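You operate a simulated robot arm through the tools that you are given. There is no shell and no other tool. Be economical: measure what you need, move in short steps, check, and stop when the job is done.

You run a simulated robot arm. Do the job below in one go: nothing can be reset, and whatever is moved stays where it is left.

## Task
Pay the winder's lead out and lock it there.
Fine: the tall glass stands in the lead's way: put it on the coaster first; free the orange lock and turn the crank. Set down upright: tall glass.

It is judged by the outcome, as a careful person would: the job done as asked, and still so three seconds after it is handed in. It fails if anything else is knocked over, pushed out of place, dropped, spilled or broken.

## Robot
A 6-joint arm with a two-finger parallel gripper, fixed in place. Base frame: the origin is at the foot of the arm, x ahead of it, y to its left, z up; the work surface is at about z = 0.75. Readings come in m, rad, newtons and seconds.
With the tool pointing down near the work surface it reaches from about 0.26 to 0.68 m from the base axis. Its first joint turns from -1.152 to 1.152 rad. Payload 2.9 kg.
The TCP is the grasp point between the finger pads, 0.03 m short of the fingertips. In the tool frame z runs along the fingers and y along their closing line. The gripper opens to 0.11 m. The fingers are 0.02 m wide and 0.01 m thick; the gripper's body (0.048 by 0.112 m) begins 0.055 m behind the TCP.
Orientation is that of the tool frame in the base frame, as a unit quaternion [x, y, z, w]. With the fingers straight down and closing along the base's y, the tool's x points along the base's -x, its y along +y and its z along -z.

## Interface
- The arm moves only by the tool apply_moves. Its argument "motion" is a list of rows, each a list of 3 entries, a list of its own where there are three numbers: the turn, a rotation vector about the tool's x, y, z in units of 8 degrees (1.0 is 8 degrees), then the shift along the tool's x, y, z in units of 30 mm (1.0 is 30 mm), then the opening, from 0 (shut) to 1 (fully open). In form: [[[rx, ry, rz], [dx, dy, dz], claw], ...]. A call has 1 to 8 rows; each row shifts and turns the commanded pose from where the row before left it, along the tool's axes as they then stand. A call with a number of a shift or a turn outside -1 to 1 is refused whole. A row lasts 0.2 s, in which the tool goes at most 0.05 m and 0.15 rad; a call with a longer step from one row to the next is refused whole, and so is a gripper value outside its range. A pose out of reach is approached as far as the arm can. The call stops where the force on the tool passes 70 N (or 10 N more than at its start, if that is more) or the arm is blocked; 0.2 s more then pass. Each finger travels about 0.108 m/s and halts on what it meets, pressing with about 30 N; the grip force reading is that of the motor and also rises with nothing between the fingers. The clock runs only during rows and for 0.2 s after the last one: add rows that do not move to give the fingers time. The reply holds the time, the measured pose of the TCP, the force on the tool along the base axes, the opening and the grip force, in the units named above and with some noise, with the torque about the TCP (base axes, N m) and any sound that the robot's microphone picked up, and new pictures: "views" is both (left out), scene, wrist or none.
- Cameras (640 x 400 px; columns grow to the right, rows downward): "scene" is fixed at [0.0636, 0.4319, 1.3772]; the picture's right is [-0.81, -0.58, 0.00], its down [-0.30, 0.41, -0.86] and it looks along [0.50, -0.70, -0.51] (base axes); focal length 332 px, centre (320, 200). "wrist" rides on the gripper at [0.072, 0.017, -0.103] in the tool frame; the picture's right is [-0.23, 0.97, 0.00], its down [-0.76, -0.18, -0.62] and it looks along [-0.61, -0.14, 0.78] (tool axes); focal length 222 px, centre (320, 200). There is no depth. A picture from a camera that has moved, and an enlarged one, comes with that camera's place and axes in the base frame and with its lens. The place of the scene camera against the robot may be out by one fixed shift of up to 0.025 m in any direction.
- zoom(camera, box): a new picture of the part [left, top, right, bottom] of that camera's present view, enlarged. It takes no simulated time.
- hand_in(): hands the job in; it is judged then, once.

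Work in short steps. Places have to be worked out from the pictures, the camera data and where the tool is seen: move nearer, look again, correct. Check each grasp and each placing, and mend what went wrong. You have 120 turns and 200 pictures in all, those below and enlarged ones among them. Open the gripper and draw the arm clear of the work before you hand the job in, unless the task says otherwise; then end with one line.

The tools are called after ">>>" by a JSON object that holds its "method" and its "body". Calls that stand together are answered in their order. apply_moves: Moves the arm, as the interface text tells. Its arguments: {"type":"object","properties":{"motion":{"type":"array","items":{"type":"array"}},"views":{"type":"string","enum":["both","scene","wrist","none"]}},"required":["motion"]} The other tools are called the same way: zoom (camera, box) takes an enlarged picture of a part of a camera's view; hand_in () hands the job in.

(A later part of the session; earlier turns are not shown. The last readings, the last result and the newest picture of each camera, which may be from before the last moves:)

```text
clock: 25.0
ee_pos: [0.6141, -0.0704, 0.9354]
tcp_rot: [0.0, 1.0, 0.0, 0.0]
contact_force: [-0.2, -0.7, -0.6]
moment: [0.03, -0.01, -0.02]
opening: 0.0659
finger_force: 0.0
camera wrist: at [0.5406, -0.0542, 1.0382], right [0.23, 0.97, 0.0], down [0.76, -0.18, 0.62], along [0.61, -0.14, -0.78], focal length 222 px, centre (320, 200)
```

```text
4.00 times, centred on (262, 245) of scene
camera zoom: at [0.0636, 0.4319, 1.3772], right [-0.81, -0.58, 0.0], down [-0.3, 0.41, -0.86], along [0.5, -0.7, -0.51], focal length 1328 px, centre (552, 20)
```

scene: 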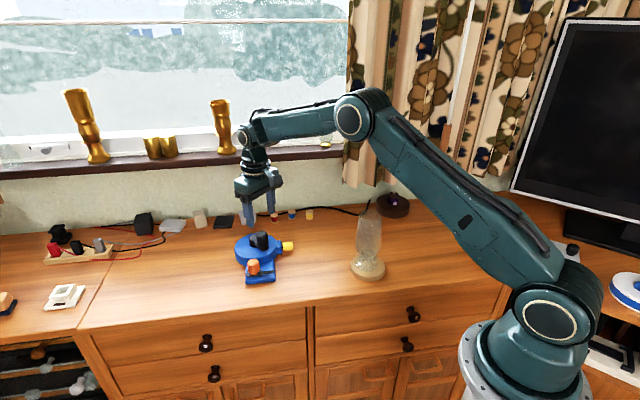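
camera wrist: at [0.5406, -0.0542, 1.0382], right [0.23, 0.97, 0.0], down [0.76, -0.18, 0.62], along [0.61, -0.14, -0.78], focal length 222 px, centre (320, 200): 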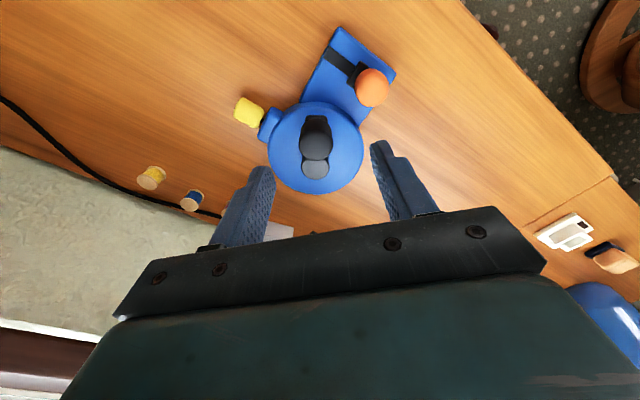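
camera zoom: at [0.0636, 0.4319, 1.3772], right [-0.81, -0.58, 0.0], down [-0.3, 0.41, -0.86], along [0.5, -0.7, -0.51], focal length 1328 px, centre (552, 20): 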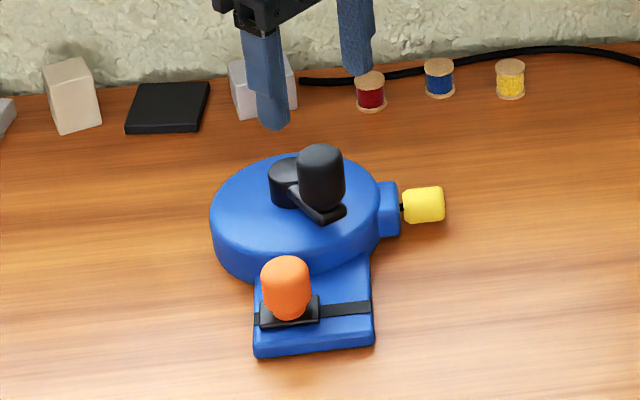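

Refined: drum centre ≈(0.654,-0.085), handle ≈(0.622,-0.077). Descend to z≈0.885 with correction and look.

>>> {"method": "apply_moves", "body": {"motion": [[[0, 0, 0], [-0.25, -0.22, 0.8], 0.6], [[0, 0, 0], [0, 0, 0.85], 0.6]]}}

>>> {"method": "zoom", "body": {"camera": "wrist", "box": [240, 75, 420, 225]}}

>>> {"method": "zoom", "body": {"camera": "scene", "box": [215, 195, 309, 295]}}

```text
clock: 25.6
ee_pos: [0.6222, -0.0757, 0.8853]
tcp_rot: [0.0, 1.0, 0.0, -0.001]
contact_force: [0.8, -0.1, -0.3]
moment: [-0.04, -0.01, 0.03]
opening: 0.0657
finger_force: 0.1
camera wrist: at [0.549, -0.0602, 0.988], right [0.23, 0.97, 0.0], down [0.76, -0.18, 0.62], along [0.61, -0.14, -0.78], focal length 222 px, centre (320, 200)
```

scene: 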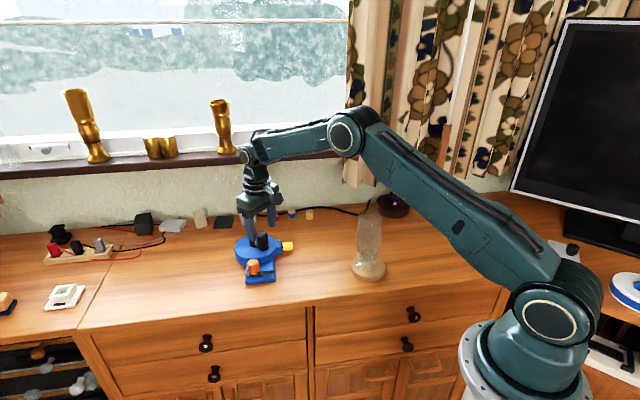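
wrist: 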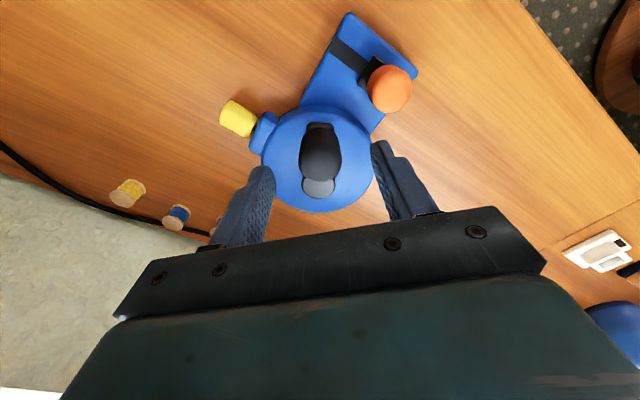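

```text
2.67 times, centred on (330, 150) of wrist
camera zoom: at [0.549, -0.0602, 0.988], right [0.23, 0.97, 0.0], down [0.76, -0.18, 0.62], along [0.61, -0.14, -0.78], focal length 592 px, centre (293, 333)
```

zoom: 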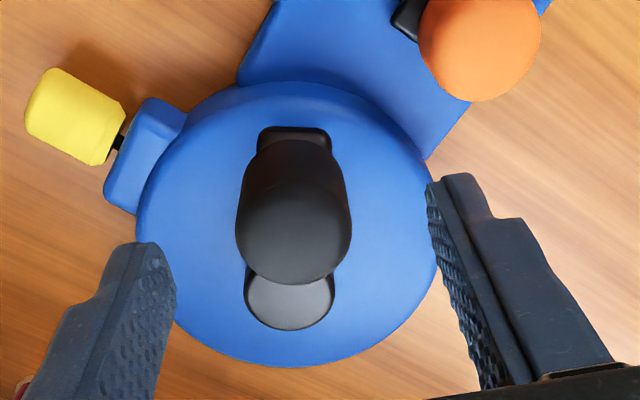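

```text
4.00 times, centred on (262, 245) of scene
camera zoom: at [0.0636, 0.4319, 1.3772], right [-0.81, -0.58, 0.0], down [-0.3, 0.41, -0.86], along [0.5, -0.7, -0.51], focal length 1328 px, centre (552, 20)
```

zoom: 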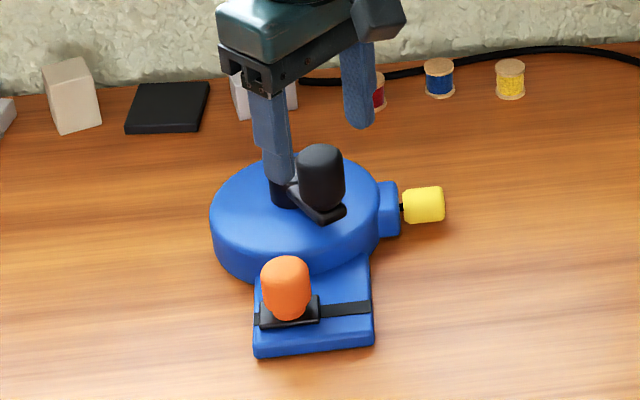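

Handle at (0.623,-0.077), top ≈0.85; hub ≈(0.652,-0.085) with top ≈0.83, crank radius ≈0.03. Descend so tips stay above the hub (TCP z≈0.862) and close.

>>> {"method": "apply_moves", "body": {"motion": [[[0, 0, 0], [-0.03, -0.04, 0.4], 0.6], [[0, 0, 0], [0, 0, 0.38], 0.6], [[0, 0, 0], [0, 0, 0], 0.4], [[0, 0, 0], [0, 0, 0], 0.3], [[0, 0, 0], [0, 0, 0], 0.2], [[0, 0, 0], [0, 0, 0], 0.2]]}}

>>> {"method": "zoom", "body": {"camera": "scene", "box": [215, 195, 309, 295]}}

```text
clock: 27.0
ee_pos: [0.622, -0.0787, 0.8612]
tcp_rot: [0.0, 1.0, 0.0, 0.0]
contact_force: [-1.2, 1.0, 0.0]
moment: [0.02, 0.08, -0.02]
opening: 0.0306
finger_force: 30.2
camera wrist: at [0.5485, -0.0615, 0.9652], right [0.23, 0.97, 0.0], down [0.76, -0.18, 0.62], along [0.61, -0.14, -0.78], focal length 222 px, centre (320, 200)
```

scene: 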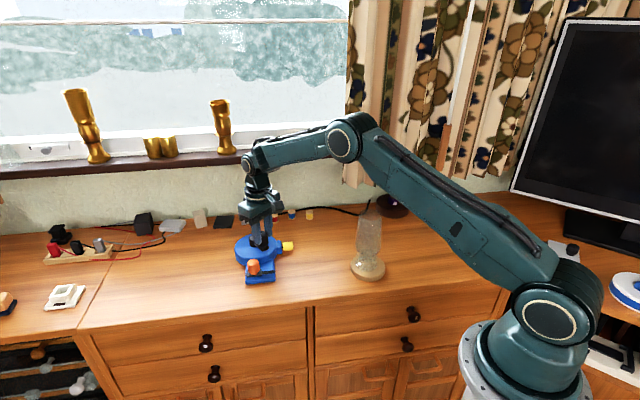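
wrist: 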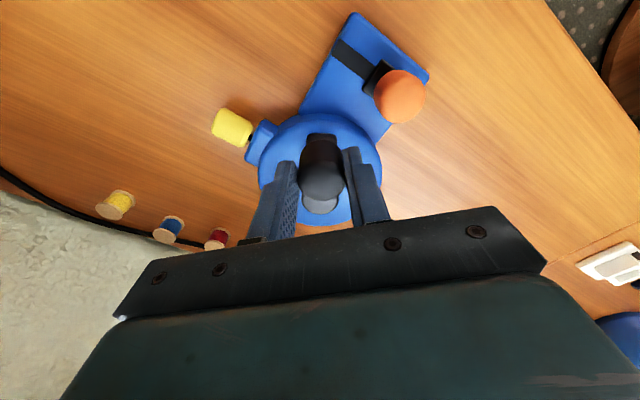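

```text
4.00 times, centred on (262, 245) of scene
camera zoom: at [0.0636, 0.4319, 1.3772], right [-0.81, -0.58, 0.0], down [-0.3, 0.41, -0.86], along [0.5, -0.7, -0.51], focal length 1328 px, centre (552, 20)
```

zoom: 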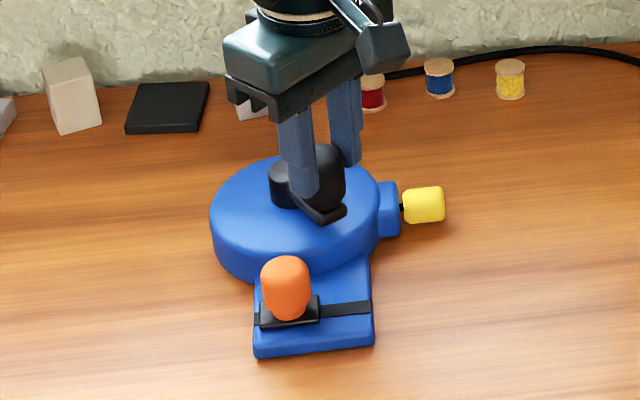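

Handle gripped. Test a small turn toward −y (counter-clockwise from above), watching force and the yellow lead end.

>>> {"method": "apply_moves", "body": {"motion": [[[0, 0, 0], [0.02, -0.12, 0], 0.2], [[0, 0, 0], [0.0, -0.12, 0], 0.2], [[0, 0, 0], [0, 0, 0], 0.2]], "views": "none"}}

>>> {"method": "zoom", "body": {"camera": "scene", "box": [215, 195, 309, 295]}}

```text
clock: 27.8
ee_pos: [0.6212, -0.0846, 0.8634]
tcp_rot: [-0.001, 1.0, 0.0, 0.0]
contact_force: [0.9, 6.3, -1.2]
moment: [-0.05, 0.09, 0.33]
opening: 0.0307
finger_force: 29.9
```

```text
4.00 times, centred on (262, 245) of scene
camera zoom: at [0.0636, 0.432, 1.3771], right [-0.81, -0.58, 0.0], down [-0.3, 0.41, -0.86], along [0.5, -0.7, -0.51], focal length 1328 px, centre (552, 20)
```

zoom: 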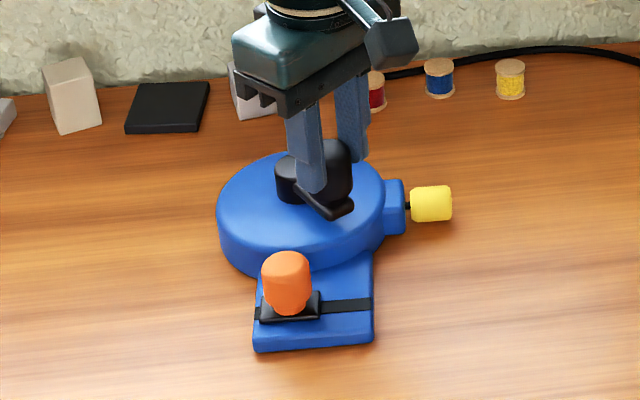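

That way the crank is blocked (winder shifted ~5 mm instead). Reverse: turn clockwise (+y).

>>> {"method": "apply_moves", "body": {"motion": [[[0, 0, 0], [0, 0.15, 0], 0.2], [[0, 0, 0], [0.0, 0.15, 0], 0.2], [[0, 0, 0], [0.0, 0.15, 0], 0.2], [[0, 0, 0], [0, 0, 0], 0.2]], "views": "none"}}

>>> {"method": "zoom", "body": {"camera": "scene", "box": [215, 195, 309, 295]}}

```text
clock: 28.8
ee_pos: [0.6224, -0.0726, 0.8614]
tcp_rot: [0.001, 1.0, 0.0, 0.0]
contact_force: [1.6, -8.1, 6.7]
moment: [-0.02, -0.17, -0.32]
opening: 0.0305
finger_force: 30.2
```

```text
4.00 times, centred on (262, 245) of scene
camera zoom: at [0.0635, 0.4317, 1.3773], right [-0.81, -0.58, 0.0], down [-0.3, 0.41, -0.86], along [0.5, -0.7, -0.51], focal length 1328 px, centre (552, 20)
```

zoom: 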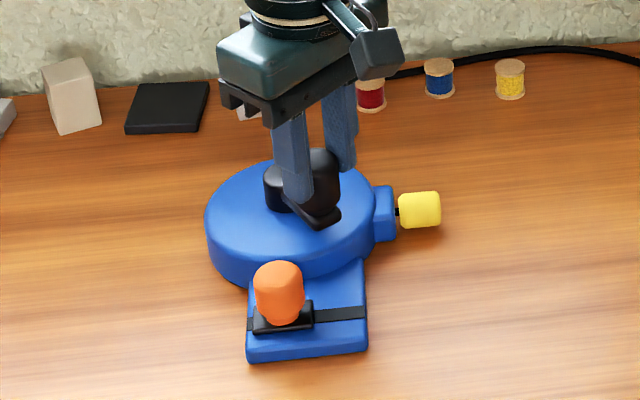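

The firm grip itself prevents the handle from rotating in the fingers, so the winder got dragged. I'll loosen to a cage around the handle (~37 mm) and test again, first −y (which also undoes the shift).

>>> {"method": "apply_moves", "body": {"motion": [[[0, 0, 0], [0, 0, 0], 0.34], [[0, 0, 0], [0, 0, 0], 0.34], [[0, 0, 0], [0, -0.13, 0], 0.34], [[0, 0, 0], [0.0, -0.13, 0], 0.34], [[0, 0, 0], [0, 0, 0], 0.34]], "views": "wrist"}}

>>> {"method": "zoom", "body": {"camera": "scene", "box": [215, 195, 309, 295]}}

```text
clock: 30.0
ee_pos: [0.6206, -0.0792, 0.8609]
tcp_rot: [0.0, 1.0, 0.0, 0.0]
contact_force: [0.2, 0.6, -0.1]
moment: [0.06, 0.02, 0.03]
opening: 0.0377
finger_force: 0.4
camera wrist: at [0.5472, -0.0634, 0.9644], right [0.23, 0.97, 0.0], down [0.76, -0.18, 0.62], along [0.61, -0.14, -0.78], focal length 222 px, centre (320, 200)
```

wrist: 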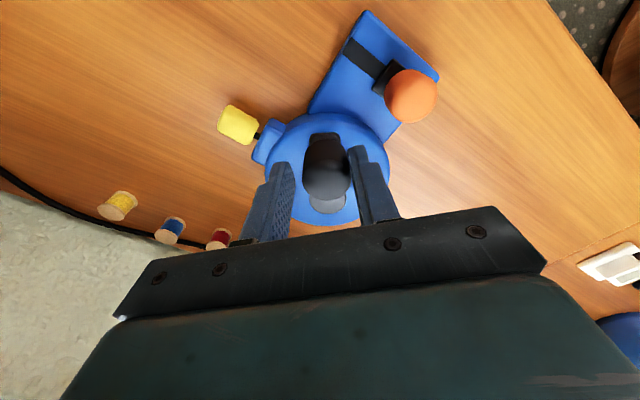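

```text
4.00 times, centred on (262, 245) of scene
camera zoom: at [0.0636, 0.4319, 1.3772], right [-0.81, -0.58, 0.0], down [-0.3, 0.41, -0.86], along [0.5, -0.7, -0.51], focal length 1328 px, centre (552, 20)
```

zoom: 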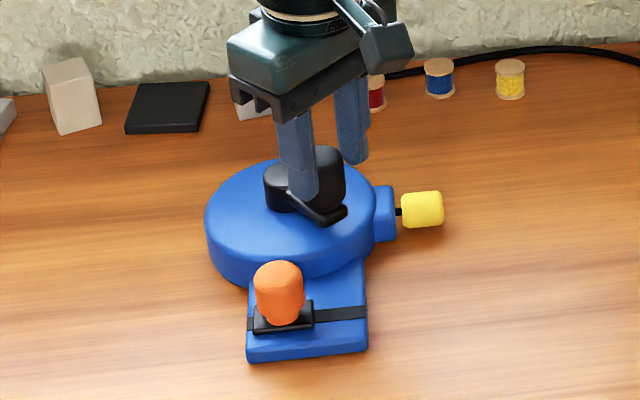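

The cage works: base stayed put, crank turned CCW and the yellow lead end moved out slightly. CCW pays out. Continue along the arc, rotating the wrist with the crank.

>>> {"method": "apply_moves", "body": {"motion": [[[0, 0, 0], [0.07, -0.08, 0], 0.34], [[0, 0, -1], [0, -0.144, 0], 0.34], [[0, 0, -1], [0, -0.144, 0], 0.34], [[0, 0, -1], [0, -0.144, 0], 0.34], [[0, 0, 0], [0, 0, 0], 0.34]]}}

>>> {"method": "zoom", "body": {"camera": "scene", "box": [215, 195, 309, 295]}}

```text
clock: 31.2
ee_pos: [0.6208, -0.0944, 0.8621]
tcp_rot: [-0.209, 0.978, -0.001, 0.0]
contact_force: [-0.6, 0.5, -0.6]
moment: [-0.03, 0.03, 0.02]
opening: 0.0376
finger_force: 0.3
camera wrist: at [0.5472, -0.1088, 0.9647], right [-0.19, 0.98, 0.0], down [0.77, 0.15, 0.62], along [0.61, 0.12, -0.78], focal length 222 px, centre (320, 200)
```

scene: 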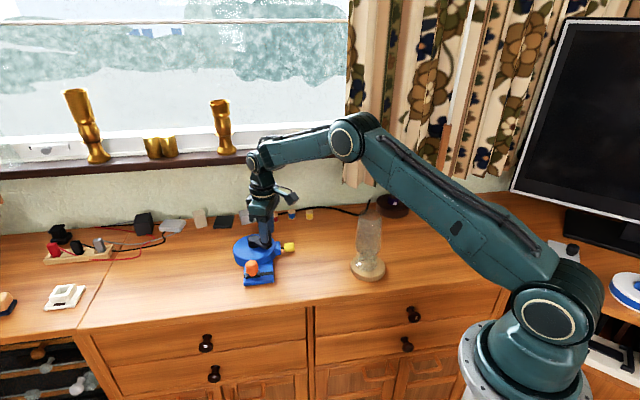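
wrist: 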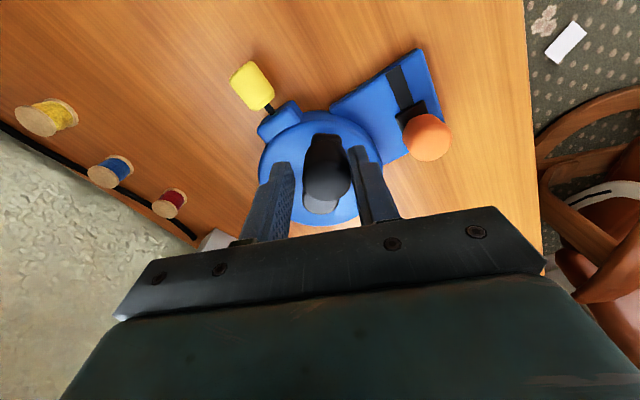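

```text
4.00 times, centred on (262, 245) of scene
camera zoom: at [0.0636, 0.4319, 1.3772], right [-0.81, -0.58, 0.0], down [-0.3, 0.41, -0.86], along [0.5, -0.7, -0.51], focal length 1328 px, centre (552, 20)
```

zoom: 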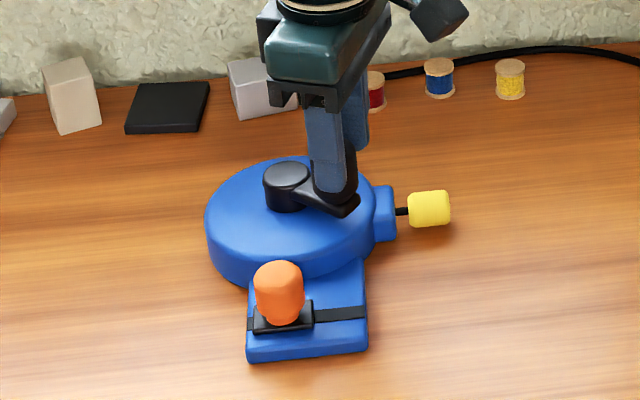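

Works: lead is paying out, base stationary. Continue 56°.

>>> {"method": "apply_moves", "body": {"motion": [[[0, 0, -1], [0, -0.144, 0], 0.34], [[0, 0, -1], [0, -0.144, 0], 0.34], [[0, 0, -1], [0, -0.144, 0], 0.34], [[0, 0, -1], [0, -0.144, 0], 0.34], [[0, 0, -1], [0, -0.144, 0], 0.34], [[0, 0, -1], [0, -0.144, 0], 0.34], [[0, 0, -1], [0, -0.144, 0], 0.34], [[0, 0, 0], [0, 0, 0], 0.34]], "views": "wrist"}}

>>> {"method": "zoom", "body": {"camera": "scene", "box": [215, 195, 309, 295]}}

```text
clock: 33.0
ee_pos: [0.6434, -0.1139, 0.863]
tcp_rot: [-0.643, 0.766, 0.001, -0.001]
contact_force: [-2.3, -1.0, 0.8]
moment: [0.02, 0.09, 0.0]
opening: 0.0383
finger_force: 1.0
camera wrist: at [0.613, -0.1826, 0.9649], right [-0.92, 0.39, 0.0], down [0.31, 0.72, 0.62], along [0.24, 0.57, -0.78], focal length 222 px, centre (320, 200)
```

wrist: 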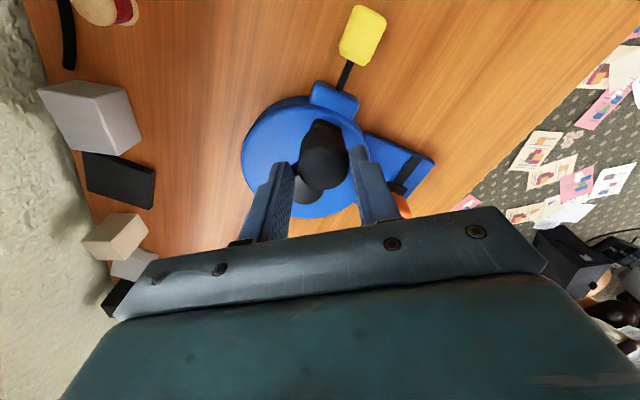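

```text
4.00 times, centred on (262, 245) of scene
camera zoom: at [0.0635, 0.4319, 1.3772], right [-0.81, -0.58, 0.0], down [-0.3, 0.41, -0.86], along [0.5, -0.7, -0.51], focal length 1328 px, centre (552, 20)
```

zoom: 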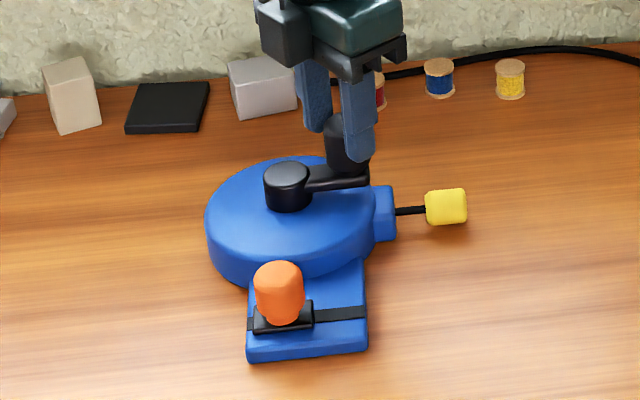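

Continues smoothly (lead out ~17 mm so far). Continue, checking reach.

>>> {"method": "apply_moves", "body": {"motion": [[[0, 0, -1], [0, -0.144, 0], 0.34], [[0, 0, -1], [0, -0.144, 0], 0.34], [[0, 0, -1], [0, -0.144, 0], 0.34], [[0, 0, -1], [0, -0.144, 0], 0.34], [[0, 0, -1], [0, -0.144, 0], 0.34], [[0, 0, 0], [0, 0, 0], 0.34]], "views": "wrist"}}

>>> {"method": "zoom", "body": {"camera": "scene", "box": [215, 195, 309, 295]}}

```text
clock: 34.4
ee_pos: [0.6647, -0.1108, 0.8621]
tcp_rot: [0.866, -0.499, 0.0, 0.0]
contact_force: [-0.5, 0.8, 0.4]
moment: [0.0, 0.01, 0.0]
opening: 0.0377
finger_force: 0.8
camera wrist: at [0.6845, -0.1822, 0.9652], right [-0.96, -0.29, 0.0], down [-0.23, 0.75, 0.62], along [-0.18, 0.6, -0.78], focal length 222 px, centre (320, 200)
```

wrist: 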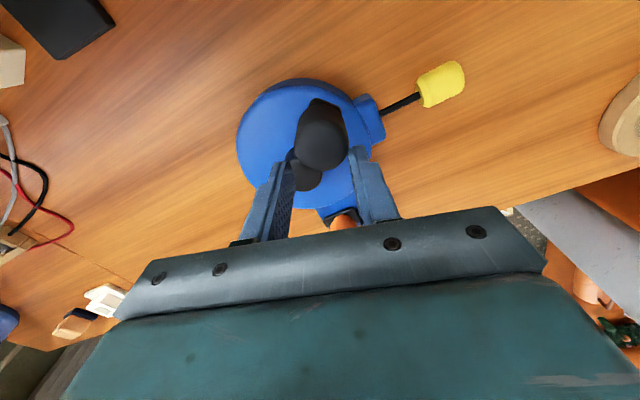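

```text
4.00 times, centred on (262, 245) of scene
camera zoom: at [0.0636, 0.4319, 1.3772], right [-0.81, -0.58, 0.0], down [-0.3, 0.41, -0.86], along [0.5, -0.7, -0.51], focal length 1328 px, centre (552, 20)
```

zoom: 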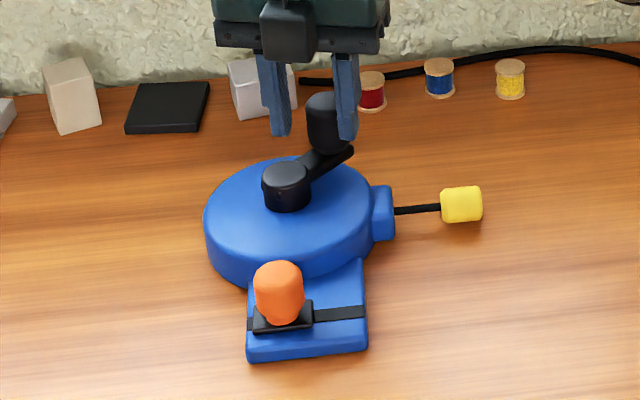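

Still good. Continue 40°.

>>> {"method": "apply_moves", "body": {"motion": [[[0, 0, -1], [0, -0.144, 0], 0.34], [[0, 0, -1], [0, -0.144, 0], 0.34], [[0, 0, -1], [0, -0.144, 0], 0.34], [[0, 0, -1], [0, -0.144, 0], 0.34], [[0, 0, -1], [0, -0.144, 0], 0.34], [[0, 0, 0], [0, 0, 0], 0.34]], "views": "wrist"}}

>>> {"method": "zoom", "body": {"camera": "scene", "box": [215, 195, 309, 295]}}

```text
clock: 35.8
ee_pos: [0.6749, -0.0955, 0.8618]
tcp_rot: [0.985, -0.173, 0.0, 0.0]
contact_force: [-0.6, 0.4, -0.3]
moment: [0.0, -0.02, -0.04]
opening: 0.0372
finger_force: 0.0
out of reach, approached as far as the arm can: row 5
camera wrist: at [0.7355, -0.136, 0.9651], right [-0.54, -0.84, 0.0], down [-0.66, 0.43, 0.62], along [-0.52, 0.34, -0.78], focal length 222 px, centre (320, 200)
```

wrist: 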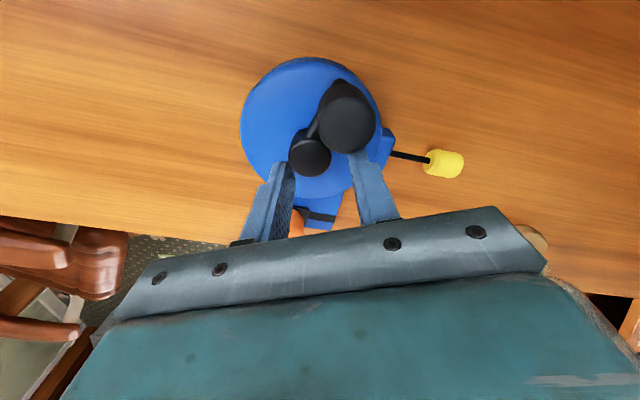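

```text
4.00 times, centred on (262, 245) of scene
camera zoom: at [0.0636, 0.4319, 1.3772], right [-0.81, -0.58, 0.0], down [-0.3, 0.41, -0.86], along [0.5, -0.7, -0.51], focal length 1328 px, centre (552, 20)
```

zoom: 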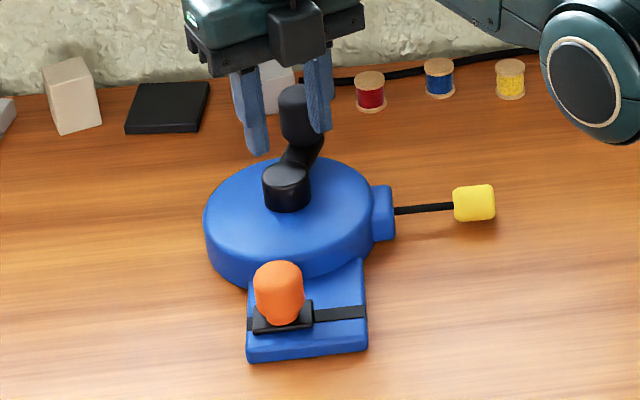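

The arm hit its reach limit on the far side and the handle is partly out of the cage; crank radius is evidently ≈0.04 with hub ≈(0.663,-0.087). Lead is out ~39 mm. I'll lift, unwind the wrist, then use a tilted tool (tips outward) to reach the far arc.

>>> {"method": "apply_moves", "body": {"motion": [[[0, 0, 0], [0, 0, 0], 0.6], [[0, 0, 0], [0, 0, -0.8], 0.6], [[0, 0, 0], [0, 0, -1], 0.6], [[0, 0, 0], [-1, 0, -1], 0.6], [[0, 0, 0], [-1, 0, -0.5], 0.6], [[0, 0, 1], [0, 0, 0], 0.6], [[0, 0, 1], [0, 0, 0], 0.6], [[0, 0, 1], [0, 0, 0], 0.6]], "views": "none"}}

>>> {"method": "apply_moves", "body": {"motion": [[[0, 0, 1], [0, 0, 0], 0.6], [[0, 0, 1], [0, 0, 0], 0.6], [[0, 0, 1], [0, 0, 0], 0.6], [[0, 0, 1], [0, 0, 0], 0.6], [[0, 0, 1], [0, 0, 0], 0.6], [[0, 0, 1], [0, 0, 0], 0.6], [[0, 0, 1], [0, 0, 0], 0.6], [[0, 0, 1], [0, 0, 0], 0.6]], "views": "none"}}

>>> {"method": "apply_moves", "body": {"motion": [[[0, 0, 1], [0, 0, 0], 0.6], [[0, 0, 1], [0, 0, 0], 0.6], [[0, 0, 1], [0, 0, 0], 0.6], [[0, 0, 1], [0, 0, 0], 0.6], [[0, 0, 1], [0, 0, 0], 0.6], [[0, 0, 1], [0, 0, 0], 0.6], [[0, 0, 1], [0, 0, 0], 0.6], [[0, 0, 1], [0, 0, 0], 0.6]], "views": "none"}}

>>> {"method": "apply_moves", "body": {"motion": [[[0, 0, 1], [0, 0, 0], 0.6], [[0, 0, 1], [0, 0, 0], 0.6], [[0, 0, 1], [0, 0, 0], 0.6], [[0, 0, 1], [0, 0, 0], 0.6]]}}

>>> {"method": "zoom", "body": {"camera": "scene", "box": [215, 195, 309, 295]}}

```text
clock: 37.6
ee_pos: [0.6181, -0.0744, 0.961]
tcp_rot: [0.927, -0.375, 0.0, 0.0]
contact_force: [0.3, 0.1, 0.3]
moment: [0.01, 0.06, 0.01]
opening: 0.0662
finger_force: 0.2
```

```text
clock: 39.4
ee_pos: [0.6179, -0.0763, 0.9614]
tcp_rot: [-0.587, 0.81, 0.0, 0.0]
contact_force: [0.0, 0.7, -0.1]
moment: [0.0, -0.02, -0.01]
opening: 0.066
finger_force: 0.1
```

```text
clock: 41.2
ee_pos: [0.6189, -0.0754, 0.9609]
tcp_rot: [-0.069, 0.998, -0.001, 0.0]
contact_force: [0.0, -0.7, -0.1]
moment: [-0.02, -0.04, 0.01]
opening: 0.0659
finger_force: 0.1
```

```text
clock: 42.2
ee_pos: [0.617, -0.0739, 0.961]
tcp_rot: [0.21, 0.978, 0.0, 0.0]
contact_force: [0.0, 0.2, -0.6]
moment: [0.04, 0.02, 0.0]
opening: 0.0659
finger_force: 0.0
camera wrist: at [0.5577, -0.0305, 1.0637], right [0.61, 0.8, 0.0], down [0.62, -0.47, 0.62], along [0.5, -0.38, -0.78], focal length 222 px, centre (320, 200)
```

scene: 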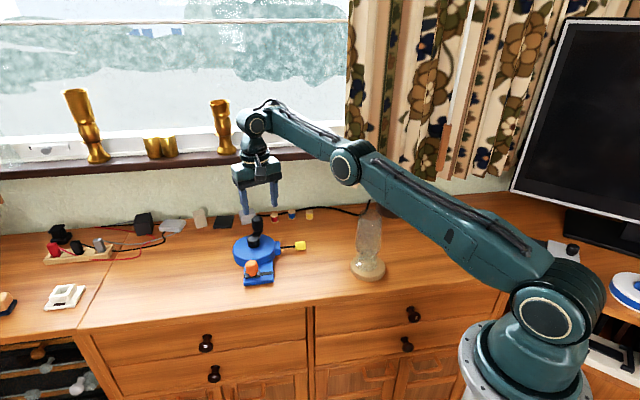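
wrist: 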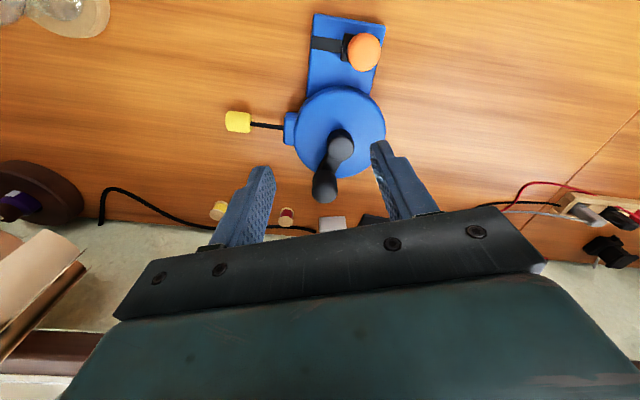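

```text
4.00 times, centred on (262, 245) of scene
camera zoom: at [0.0636, 0.4319, 1.3772], right [-0.81, -0.58, 0.0], down [-0.3, 0.41, -0.86], along [0.5, -0.7, -0.51], focal length 1328 px, centre (552, 20)
```

zoom: 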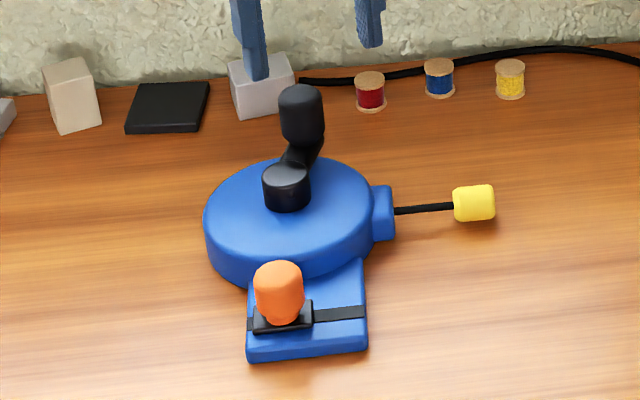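

>>> {"method": "zoom", "body": {"camera": "wrist", "box": [240, 70, 420, 220]}}

```text
2.67 times, centred on (330, 145) of wrist
camera zoom: at [0.5577, -0.0305, 1.0637], right [0.61, 0.8, 0.0], down [0.62, -0.47, 0.62], along [0.5, -0.38, -0.78], focal length 592 px, centre (293, 347)
```

zoom: 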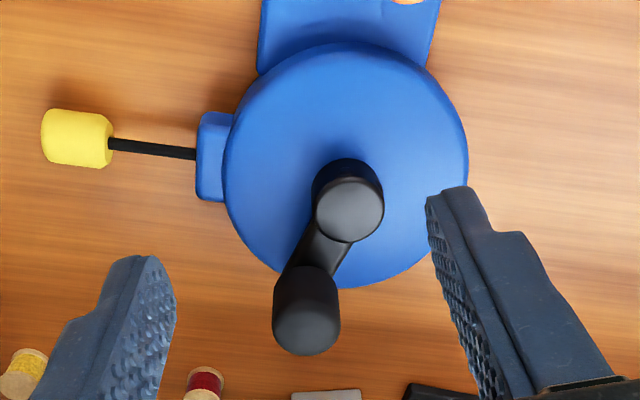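

Hub ≈(0.665,-0.082), R≈0.043, handle at ≈(0.687,-0.121). Yaw to −40° and tilt tips outward 24°, then look.

>>> {"method": "apply_moves", "body": {"motion": [[[0, 0, 1], [0, 0, 0], 0.6], [[0, 0, 1], [0, 0, 0], 0.6], [[0, -1, 0], [0, 0, 0], 0.6], [[0, -1, 0], [0, 0, 0], 0.6], [[0, -1, 0], [0, 0, 0], 0.6]]}}

```text
clock: 43.4
ee_pos: [0.6437, -0.0751, 0.9856]
tcp_rot: [0.341, 0.935, -0.037, 0.089]
contact_force: [0.7, 0.5, 0.4]
moment: [0.02, -0.03, 0.02]
opening: 0.0657
finger_force: 0.0
out of reach, approached as far as the arm can: row 3, 4, 5
camera wrist: at [0.5847, -0.0044, 1.0721], right [0.8, 0.6, 0.04], down [0.37, -0.54, 0.76], along [0.47, -0.59, -0.65], focal length 222 px, centre (320, 200)
```

scene: 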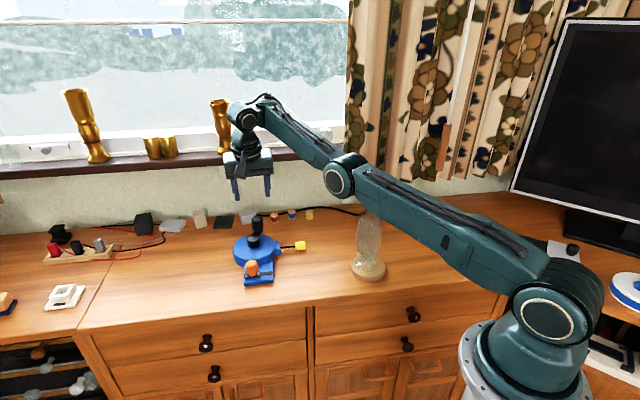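
wrist: 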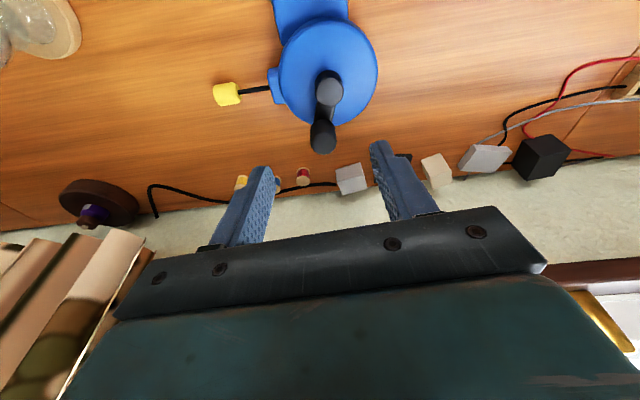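

The tilt was only partly reachable here. Undo it, and test tilt in the arm's own plane (yaw ≈ −8°).

>>> {"method": "apply_moves", "body": {"motion": [[[0, 1, 0], [0, 0, 0], 0.6], [[0, 1, 0], [0, 0, 0], 0.6], [[0, 1, 0], [0, 0, 0], 0.6], [[0, 0, -1], [0, 0, 0], 0.6], [[0, 0, -1], [0, 0, 0], 0.6], [[0, 0, -1], [0, 0, 0], 0.6], [[0, 0, -1], [0, 0, 0], 0.6]], "views": "none"}}

>>> {"method": "apply_moves", "body": {"motion": [[[0, -0.5, 0], [0, 0, 0], 0.6], [[0, -0.5, 0], [0, 0, 0], 0.6]], "views": "scene"}}

```text
clock: 45.0
ee_pos: [0.6385, -0.0879, 0.9843]
tcp_rot: [0.07, 0.996, 0.006, -0.058]
contact_force: [-0.7, -0.1, -0.1]
moment: [0.01, 0.0, 0.01]
opening: 0.0659
finger_force: 0.1
out of reach, approached as far as the arm can: row 2, 3
```

```text
clock: 45.6
ee_pos: [0.6383, -0.0875, 0.985]
tcp_rot: [0.071, 0.997, 0.0, 0.012]
contact_force: [0.3, 0.1, 0.3]
moment: [0.0, -0.04, -0.03]
opening: 0.0658
finger_force: 0.0
```

scene: 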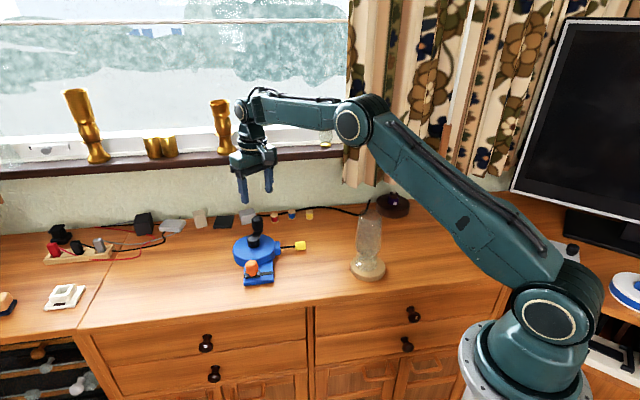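

>>> {"method": "apply_moves", "body": {"motion": [[[0, -1, 0], [0, 0, 0], 0.6], [[0, -1, 0], [0, 0, 0], 0.6]], "views": "none"}}

```text
clock: 46.2
ee_pos: [0.6385, -0.0887, 0.9847]
tcp_rot: [0.071, 0.986, -0.009, 0.151]
contact_force: [0.3, 0.7, 0.2]
moment: [0.01, 0.02, -0.02]
opening: 0.0659
finger_force: 0.0
```

At yaw −8° the tilt works. One more step (25°), then move outward over the far side.

>>> {"method": "apply_moves", "body": {"motion": [[[0, -1, 0], [0, 0, 0], 0.6], [[0, 0, 0], [0, 0, 0], 0.6]]}}

>>> {"method": "zoom", "body": {"camera": "wrist", "box": [230, 20, 410, 170]}}

```text
clock: 46.8
ee_pos: [0.6387, -0.0885, 0.9851]
tcp_rot: [0.069, 0.973, -0.014, 0.219]
contact_force: [0.1, -0.3, 0.4]
moment: [0.0, 0.02, 0.02]
opening: 0.0661
finger_force: 0.0
camera wrist: at [0.5311, -0.0564, 1.0467], right [0.34, 0.93, 0.1], down [0.39, -0.24, 0.89], along [0.85, -0.26, -0.45], focal length 222 px, centre (320, 200)
```

scene: 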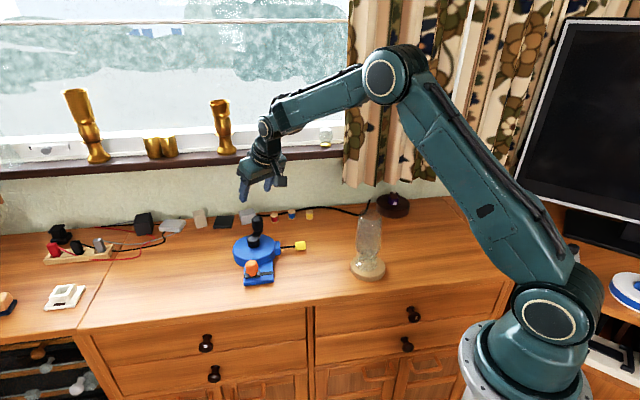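
wrist: 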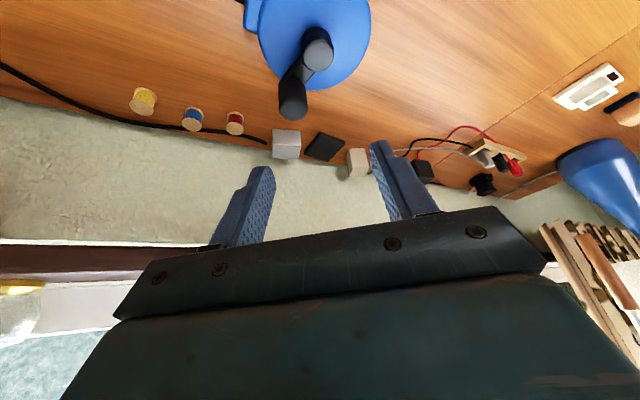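

```text
2.67 times, centred on (320, 95) of wrist
camera zoom: at [0.5311, -0.0564, 1.0467], right [0.34, 0.93, 0.1], down [0.39, -0.24, 0.89], along [0.85, -0.26, -0.45], focal length 592 px, centre (320, 480)
```

zoom: 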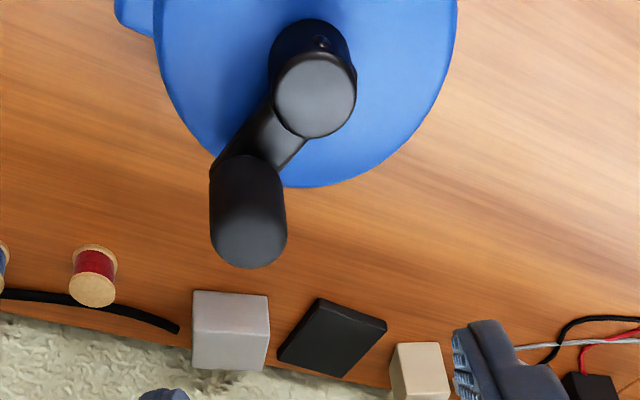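

Tilt 25° reached with plenty of arm slack. Handle reconfirmed (0.687,-0.1215), hub (0.664,-0.081). Yaw to −24° keeping tilt, and go down toward z≈0.90 above the handle.

>>> {"method": "apply_moves", "body": {"motion": [[[0.43, 0, 0.9], [0, 0, 0], 0.6], [[0.43, 0, 0.9], [0, 0, 0], 0.6], [[0, 0, 0], [-0.075, -0.086, 0.82], 0.6], [[0, 0, 0], [-0.075, -0.086, 0.82], 0.6], [[0, 0, 0], [-0.075, -0.086, 0.82], 0.6], [[0, 0, 0], [-0.075, -0.086, 0.6], 0.6]]}}

>>> {"method": "zoom", "body": {"camera": "scene", "box": [215, 195, 309, 295]}}

```text
clock: 48.2
ee_pos: [0.6766, -0.117, 0.9045]
tcp_rot: [0.204, 0.954, -0.045, 0.215]
contact_force: [-0.4, 0.0, 0.0]
moment: [0.02, 0.0, 0.02]
opening: 0.066
finger_force: 0.1
camera wrist: at [0.5821, -0.0576, 0.9659], right [0.59, 0.8, 0.1], down [0.31, -0.34, 0.89], along [0.75, -0.49, -0.45], focal length 222 px, centre (320, 200)
```

scene: 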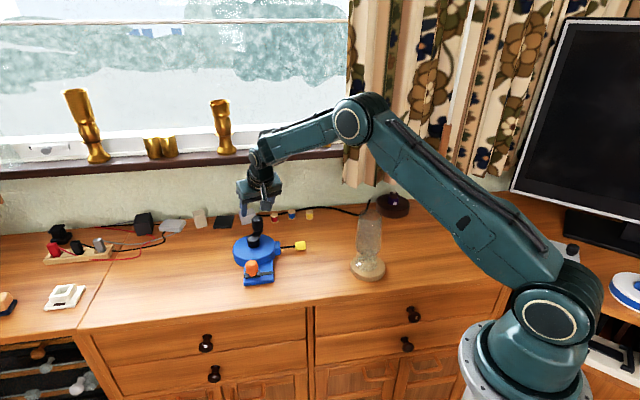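
wrist: 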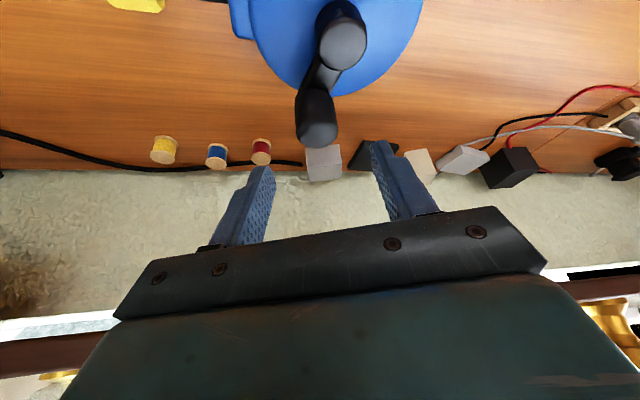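

```text
4.00 times, centred on (262, 245) of scene
camera zoom: at [0.0636, 0.4319, 1.3772], right [-0.81, -0.58, 0.0], down [-0.3, 0.41, -0.86], along [0.5, -0.7, -0.51], focal length 1328 px, centre (552, 20)
```

zoom: 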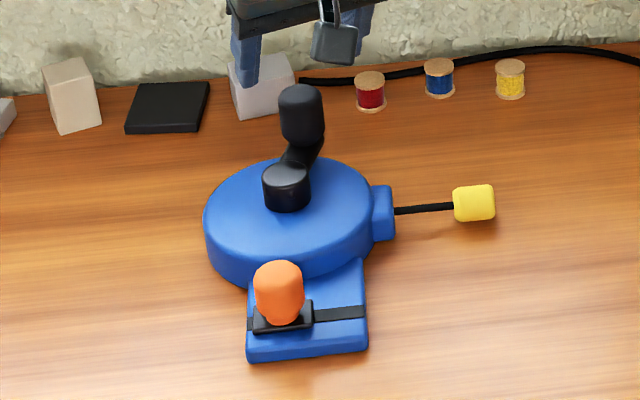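

Straddling aligned. Descend vertically to TCP z≈0.848 around the handle.

>>> {"method": "apply_moves", "body": {"motion": [[[0, 0, 0], [0.2, 0.02, 0.58], 0.6], [[0, 0, 0], [0.2, 0, 0.58], 0.6], [[0, 0, 0], [0.2, 0, 0.62], 0.6], [[0, 0, 0], [0, 0, 0], 0.4], [[0, 0, 0], [0, 0, 0], 0.34]]}}

>>> {"method": "zoom", "body": {"camera": "scene", "box": [215, 195, 309, 295]}}

>>> {"method": "zoom", "body": {"camera": "wrist", "box": [230, 60, 410, 220]}}

```text
clock: 49.4
ee_pos: [0.684, -0.118, 0.8491]
tcp_rot: [0.204, 0.954, -0.045, 0.215]
contact_force: [-0.5, 0.2, -0.2]
moment: [0.01, -0.01, -0.01]
opening: 0.0372
finger_force: 0.0
camera wrist: at [0.5889, -0.0588, 0.9106], right [0.58, 0.81, 0.1], down [0.31, -0.34, 0.89], along [0.75, -0.49, -0.45], focal length 222 px, centre (320, 200)
```

scene: 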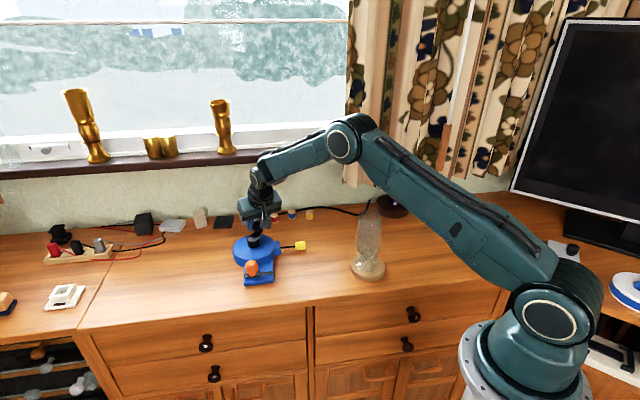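
wrist: 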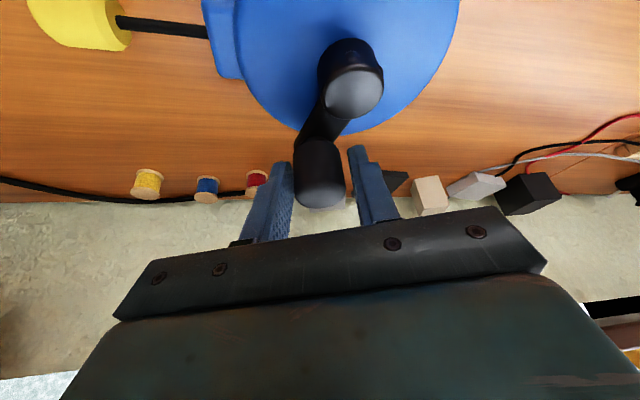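

```text
4.00 times, centred on (262, 245) of scene
camera zoom: at [0.0636, 0.4319, 1.3772], right [-0.81, -0.58, 0.0], down [-0.3, 0.41, -0.86], along [0.5, -0.7, -0.51], focal length 1328 px, centre (552, 20)
```

zoom: 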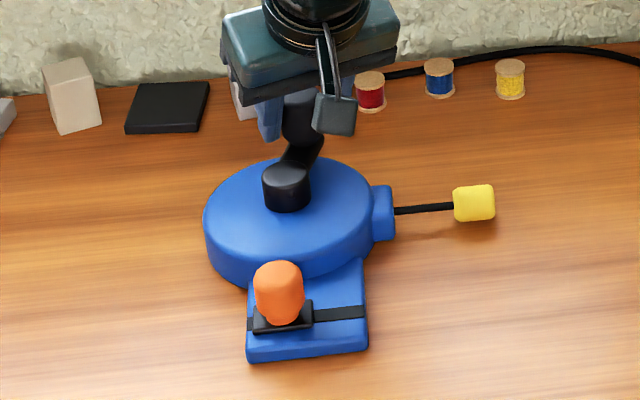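

```text
2.50 times, centred on (320, 140) of wrist
camera zoom: at [0.5889, -0.0588, 0.9106], right [0.58, 0.81, 0.1], down [0.31, -0.34, 0.89], along [0.75, -0.49, -0.45], focal length 555 px, centre (320, 350)
```

zoom: 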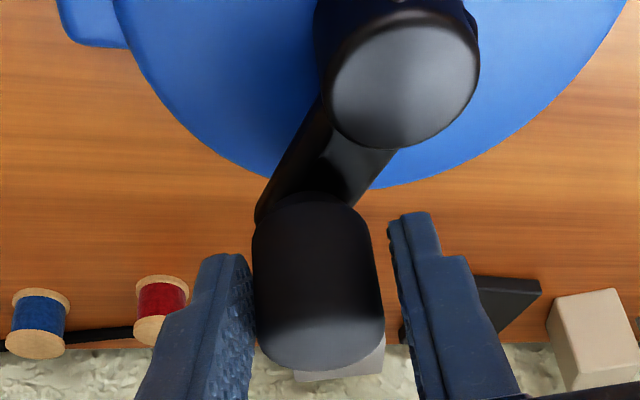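

Handle is caged between the fingers. Drive it along the arc from −60° to −24°.

>>> {"method": "apply_moves", "body": {"motion": [[[0, 0, 0], [-0.06, 0.11, 0.03], 0.34], [[0, 0, 0], [-0.06, 0.11, 0.03], 0.34], [[0, 0, 0], [-0.087, 0.25, 0.04], 0.34], [[0, 0, 0], [-0.047, 0.257, 0.023], 0.34], [[0, 0, 0], [-0.007, 0.16, 0.003], 0.34], [[0, 0, 0], [0, 0, 0], 0.34]], "views": "wrist"}}

>>> {"method": "zoom", "body": {"camera": "scene", "box": [215, 195, 309, 295]}}

```text
clock: 50.8
ee_pos: [0.7026, -0.0982, 0.849]
tcp_rot: [0.203, 0.954, -0.045, 0.214]
contact_force: [-0.5, -0.8, -0.2]
moment: [-0.02, -0.03, 0.0]
opening: 0.0371
finger_force: 0.2
camera wrist: at [0.6082, -0.0383, 0.9107], right [0.58, 0.81, 0.1], down [0.31, -0.34, 0.89], along [0.75, -0.49, -0.45], focal length 222 px, centre (320, 200)
```

wrist: 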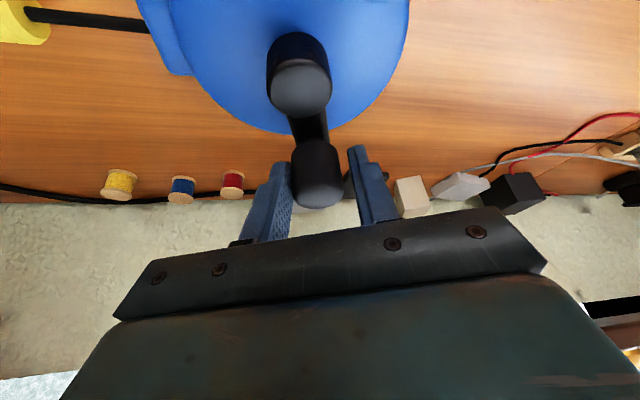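

```text
4.00 times, centred on (262, 245) of scene
camera zoom: at [0.0636, 0.4319, 1.3772], right [-0.81, -0.58, 0.0], down [-0.3, 0.41, -0.86], along [0.5, -0.7, -0.51], focal length 1328 px, centre (552, 20)
```

zoom: 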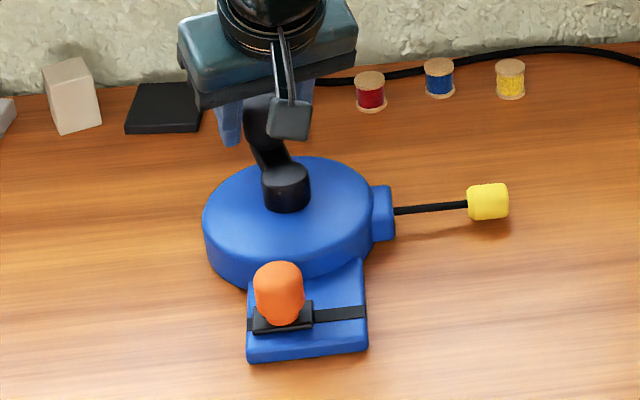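

Perfect — crank follows and lead is further out. Continue with yaw tracking across the far side.

>>> {"method": "apply_moves", "body": {"motion": [[[-0.43, 0, -0.9], [0, 0.19, 0], 0.34], [[-0.43, 0, -0.9], [0, 0.19, 0], 0.34], [[-0.43, 0, -0.9], [0, 0.19, 0], 0.34], [[-0.43, 0, -0.9], [0, 0.19, 0], 0.34], [[-0.43, 0, -0.9], [0, 0.19, 0], 0.34], [[0, 0, 0], [0, 0, 0], 0.34]], "views": "wrist"}}

>>> {"method": "zoom", "body": {"camera": "scene", "box": [215, 195, 309, 295]}}

```text
clock: 52.2
ee_pos: [0.7057, -0.0705, 0.8488]
tcp_rot: [-0.134, 0.966, 0.032, 0.218]
contact_force: [1.0, -0.3, 0.6]
moment: [-0.02, -0.04, 0.0]
opening: 0.038
finger_force: 0.3
camera wrist: at [0.595, -0.085, 0.9107], right [-0.07, 0.99, 0.1], down [0.45, -0.06, 0.89], along [0.89, 0.11, -0.45], focal length 222 px, centre (320, 200)
```

wrist: 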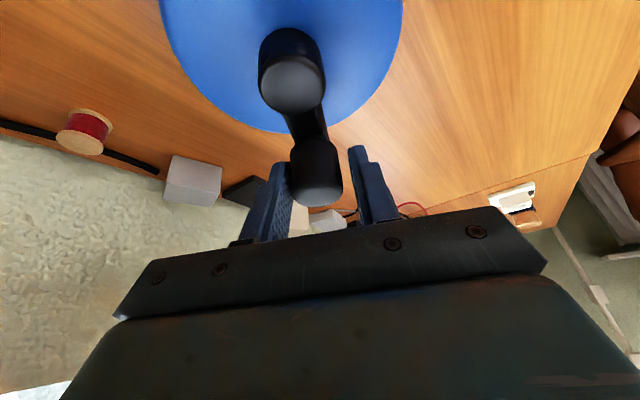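

```text
4.00 times, centred on (262, 245) of scene
camera zoom: at [0.0636, 0.4319, 1.3772], right [-0.81, -0.58, 0.0], down [-0.3, 0.41, -0.86], along [0.5, -0.7, -0.51], focal length 1328 px, centre (552, 20)
```

zoom: 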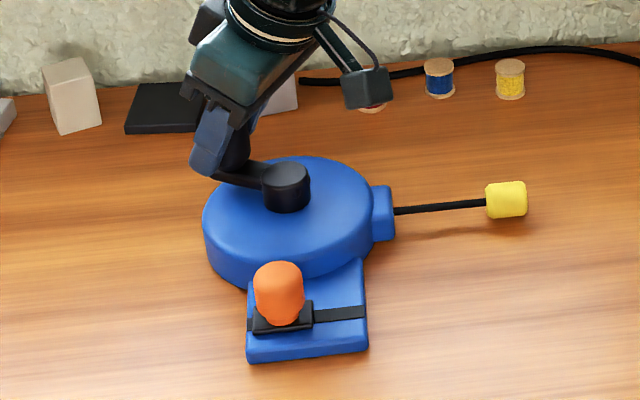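

Smooth; continue 56° more.

>>> {"method": "apply_moves", "body": {"motion": [[[-0.43, 0, -0.9], [0, 0.19, 0], 0.34], [[-0.43, 0, -0.9], [0, 0.19, 0], 0.34], [[-0.43, 0, -0.9], [0, 0.19, 0], 0.34], [[-0.43, 0, -0.9], [0, 0.19, 0], 0.34], [[-0.43, 0, -0.9], [0, 0.19, 0], 0.34], [[-0.43, 0, -0.9], [0, 0.19, 0], 0.34], [[0, 0, 0], [0, 0, 0], 0.34]], "views": "wrist"}}

>>> {"method": "zoom", "body": {"camera": "scene", "box": [215, 195, 309, 295]}}

```text
clock: 53.8
ee_pos: [0.6809, -0.0464, 0.8473]
tcp_rot: [-0.515, 0.828, 0.119, 0.188]
contact_force: [0.7, 0.1, 0.1]
moment: [-0.01, -0.01, -0.02]
opening: 0.0377
finger_force: 0.1
out of reach, approached as far as the arm can: row 6
camera wrist: at [0.6161, -0.1378, 0.9088], right [-0.78, 0.61, 0.1], down [0.35, 0.29, 0.89], along [0.52, 0.73, -0.44], focal length 222 px, centre (320, 200)
```

wrist: 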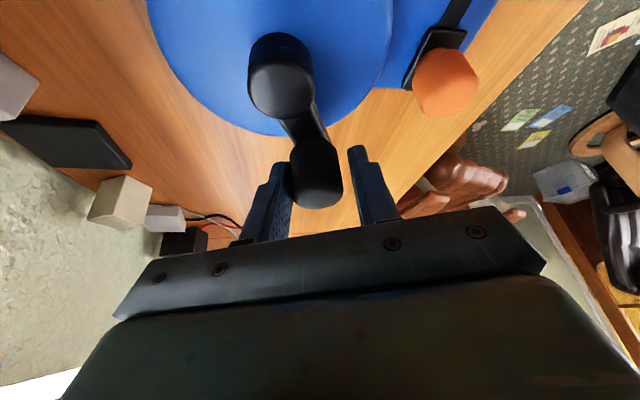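

```text
4.00 times, centred on (262, 245) of scene
camera zoom: at [0.0636, 0.4319, 1.3772], right [-0.81, -0.58, 0.0], down [-0.3, 0.41, -0.86], along [0.5, -0.7, -0.51], focal length 1328 px, centre (552, 20)
```

zoom: 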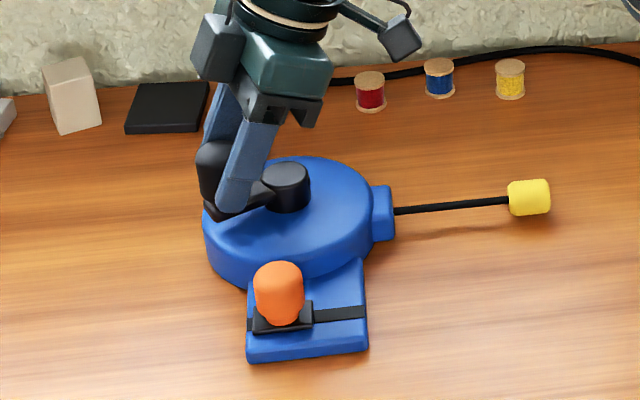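

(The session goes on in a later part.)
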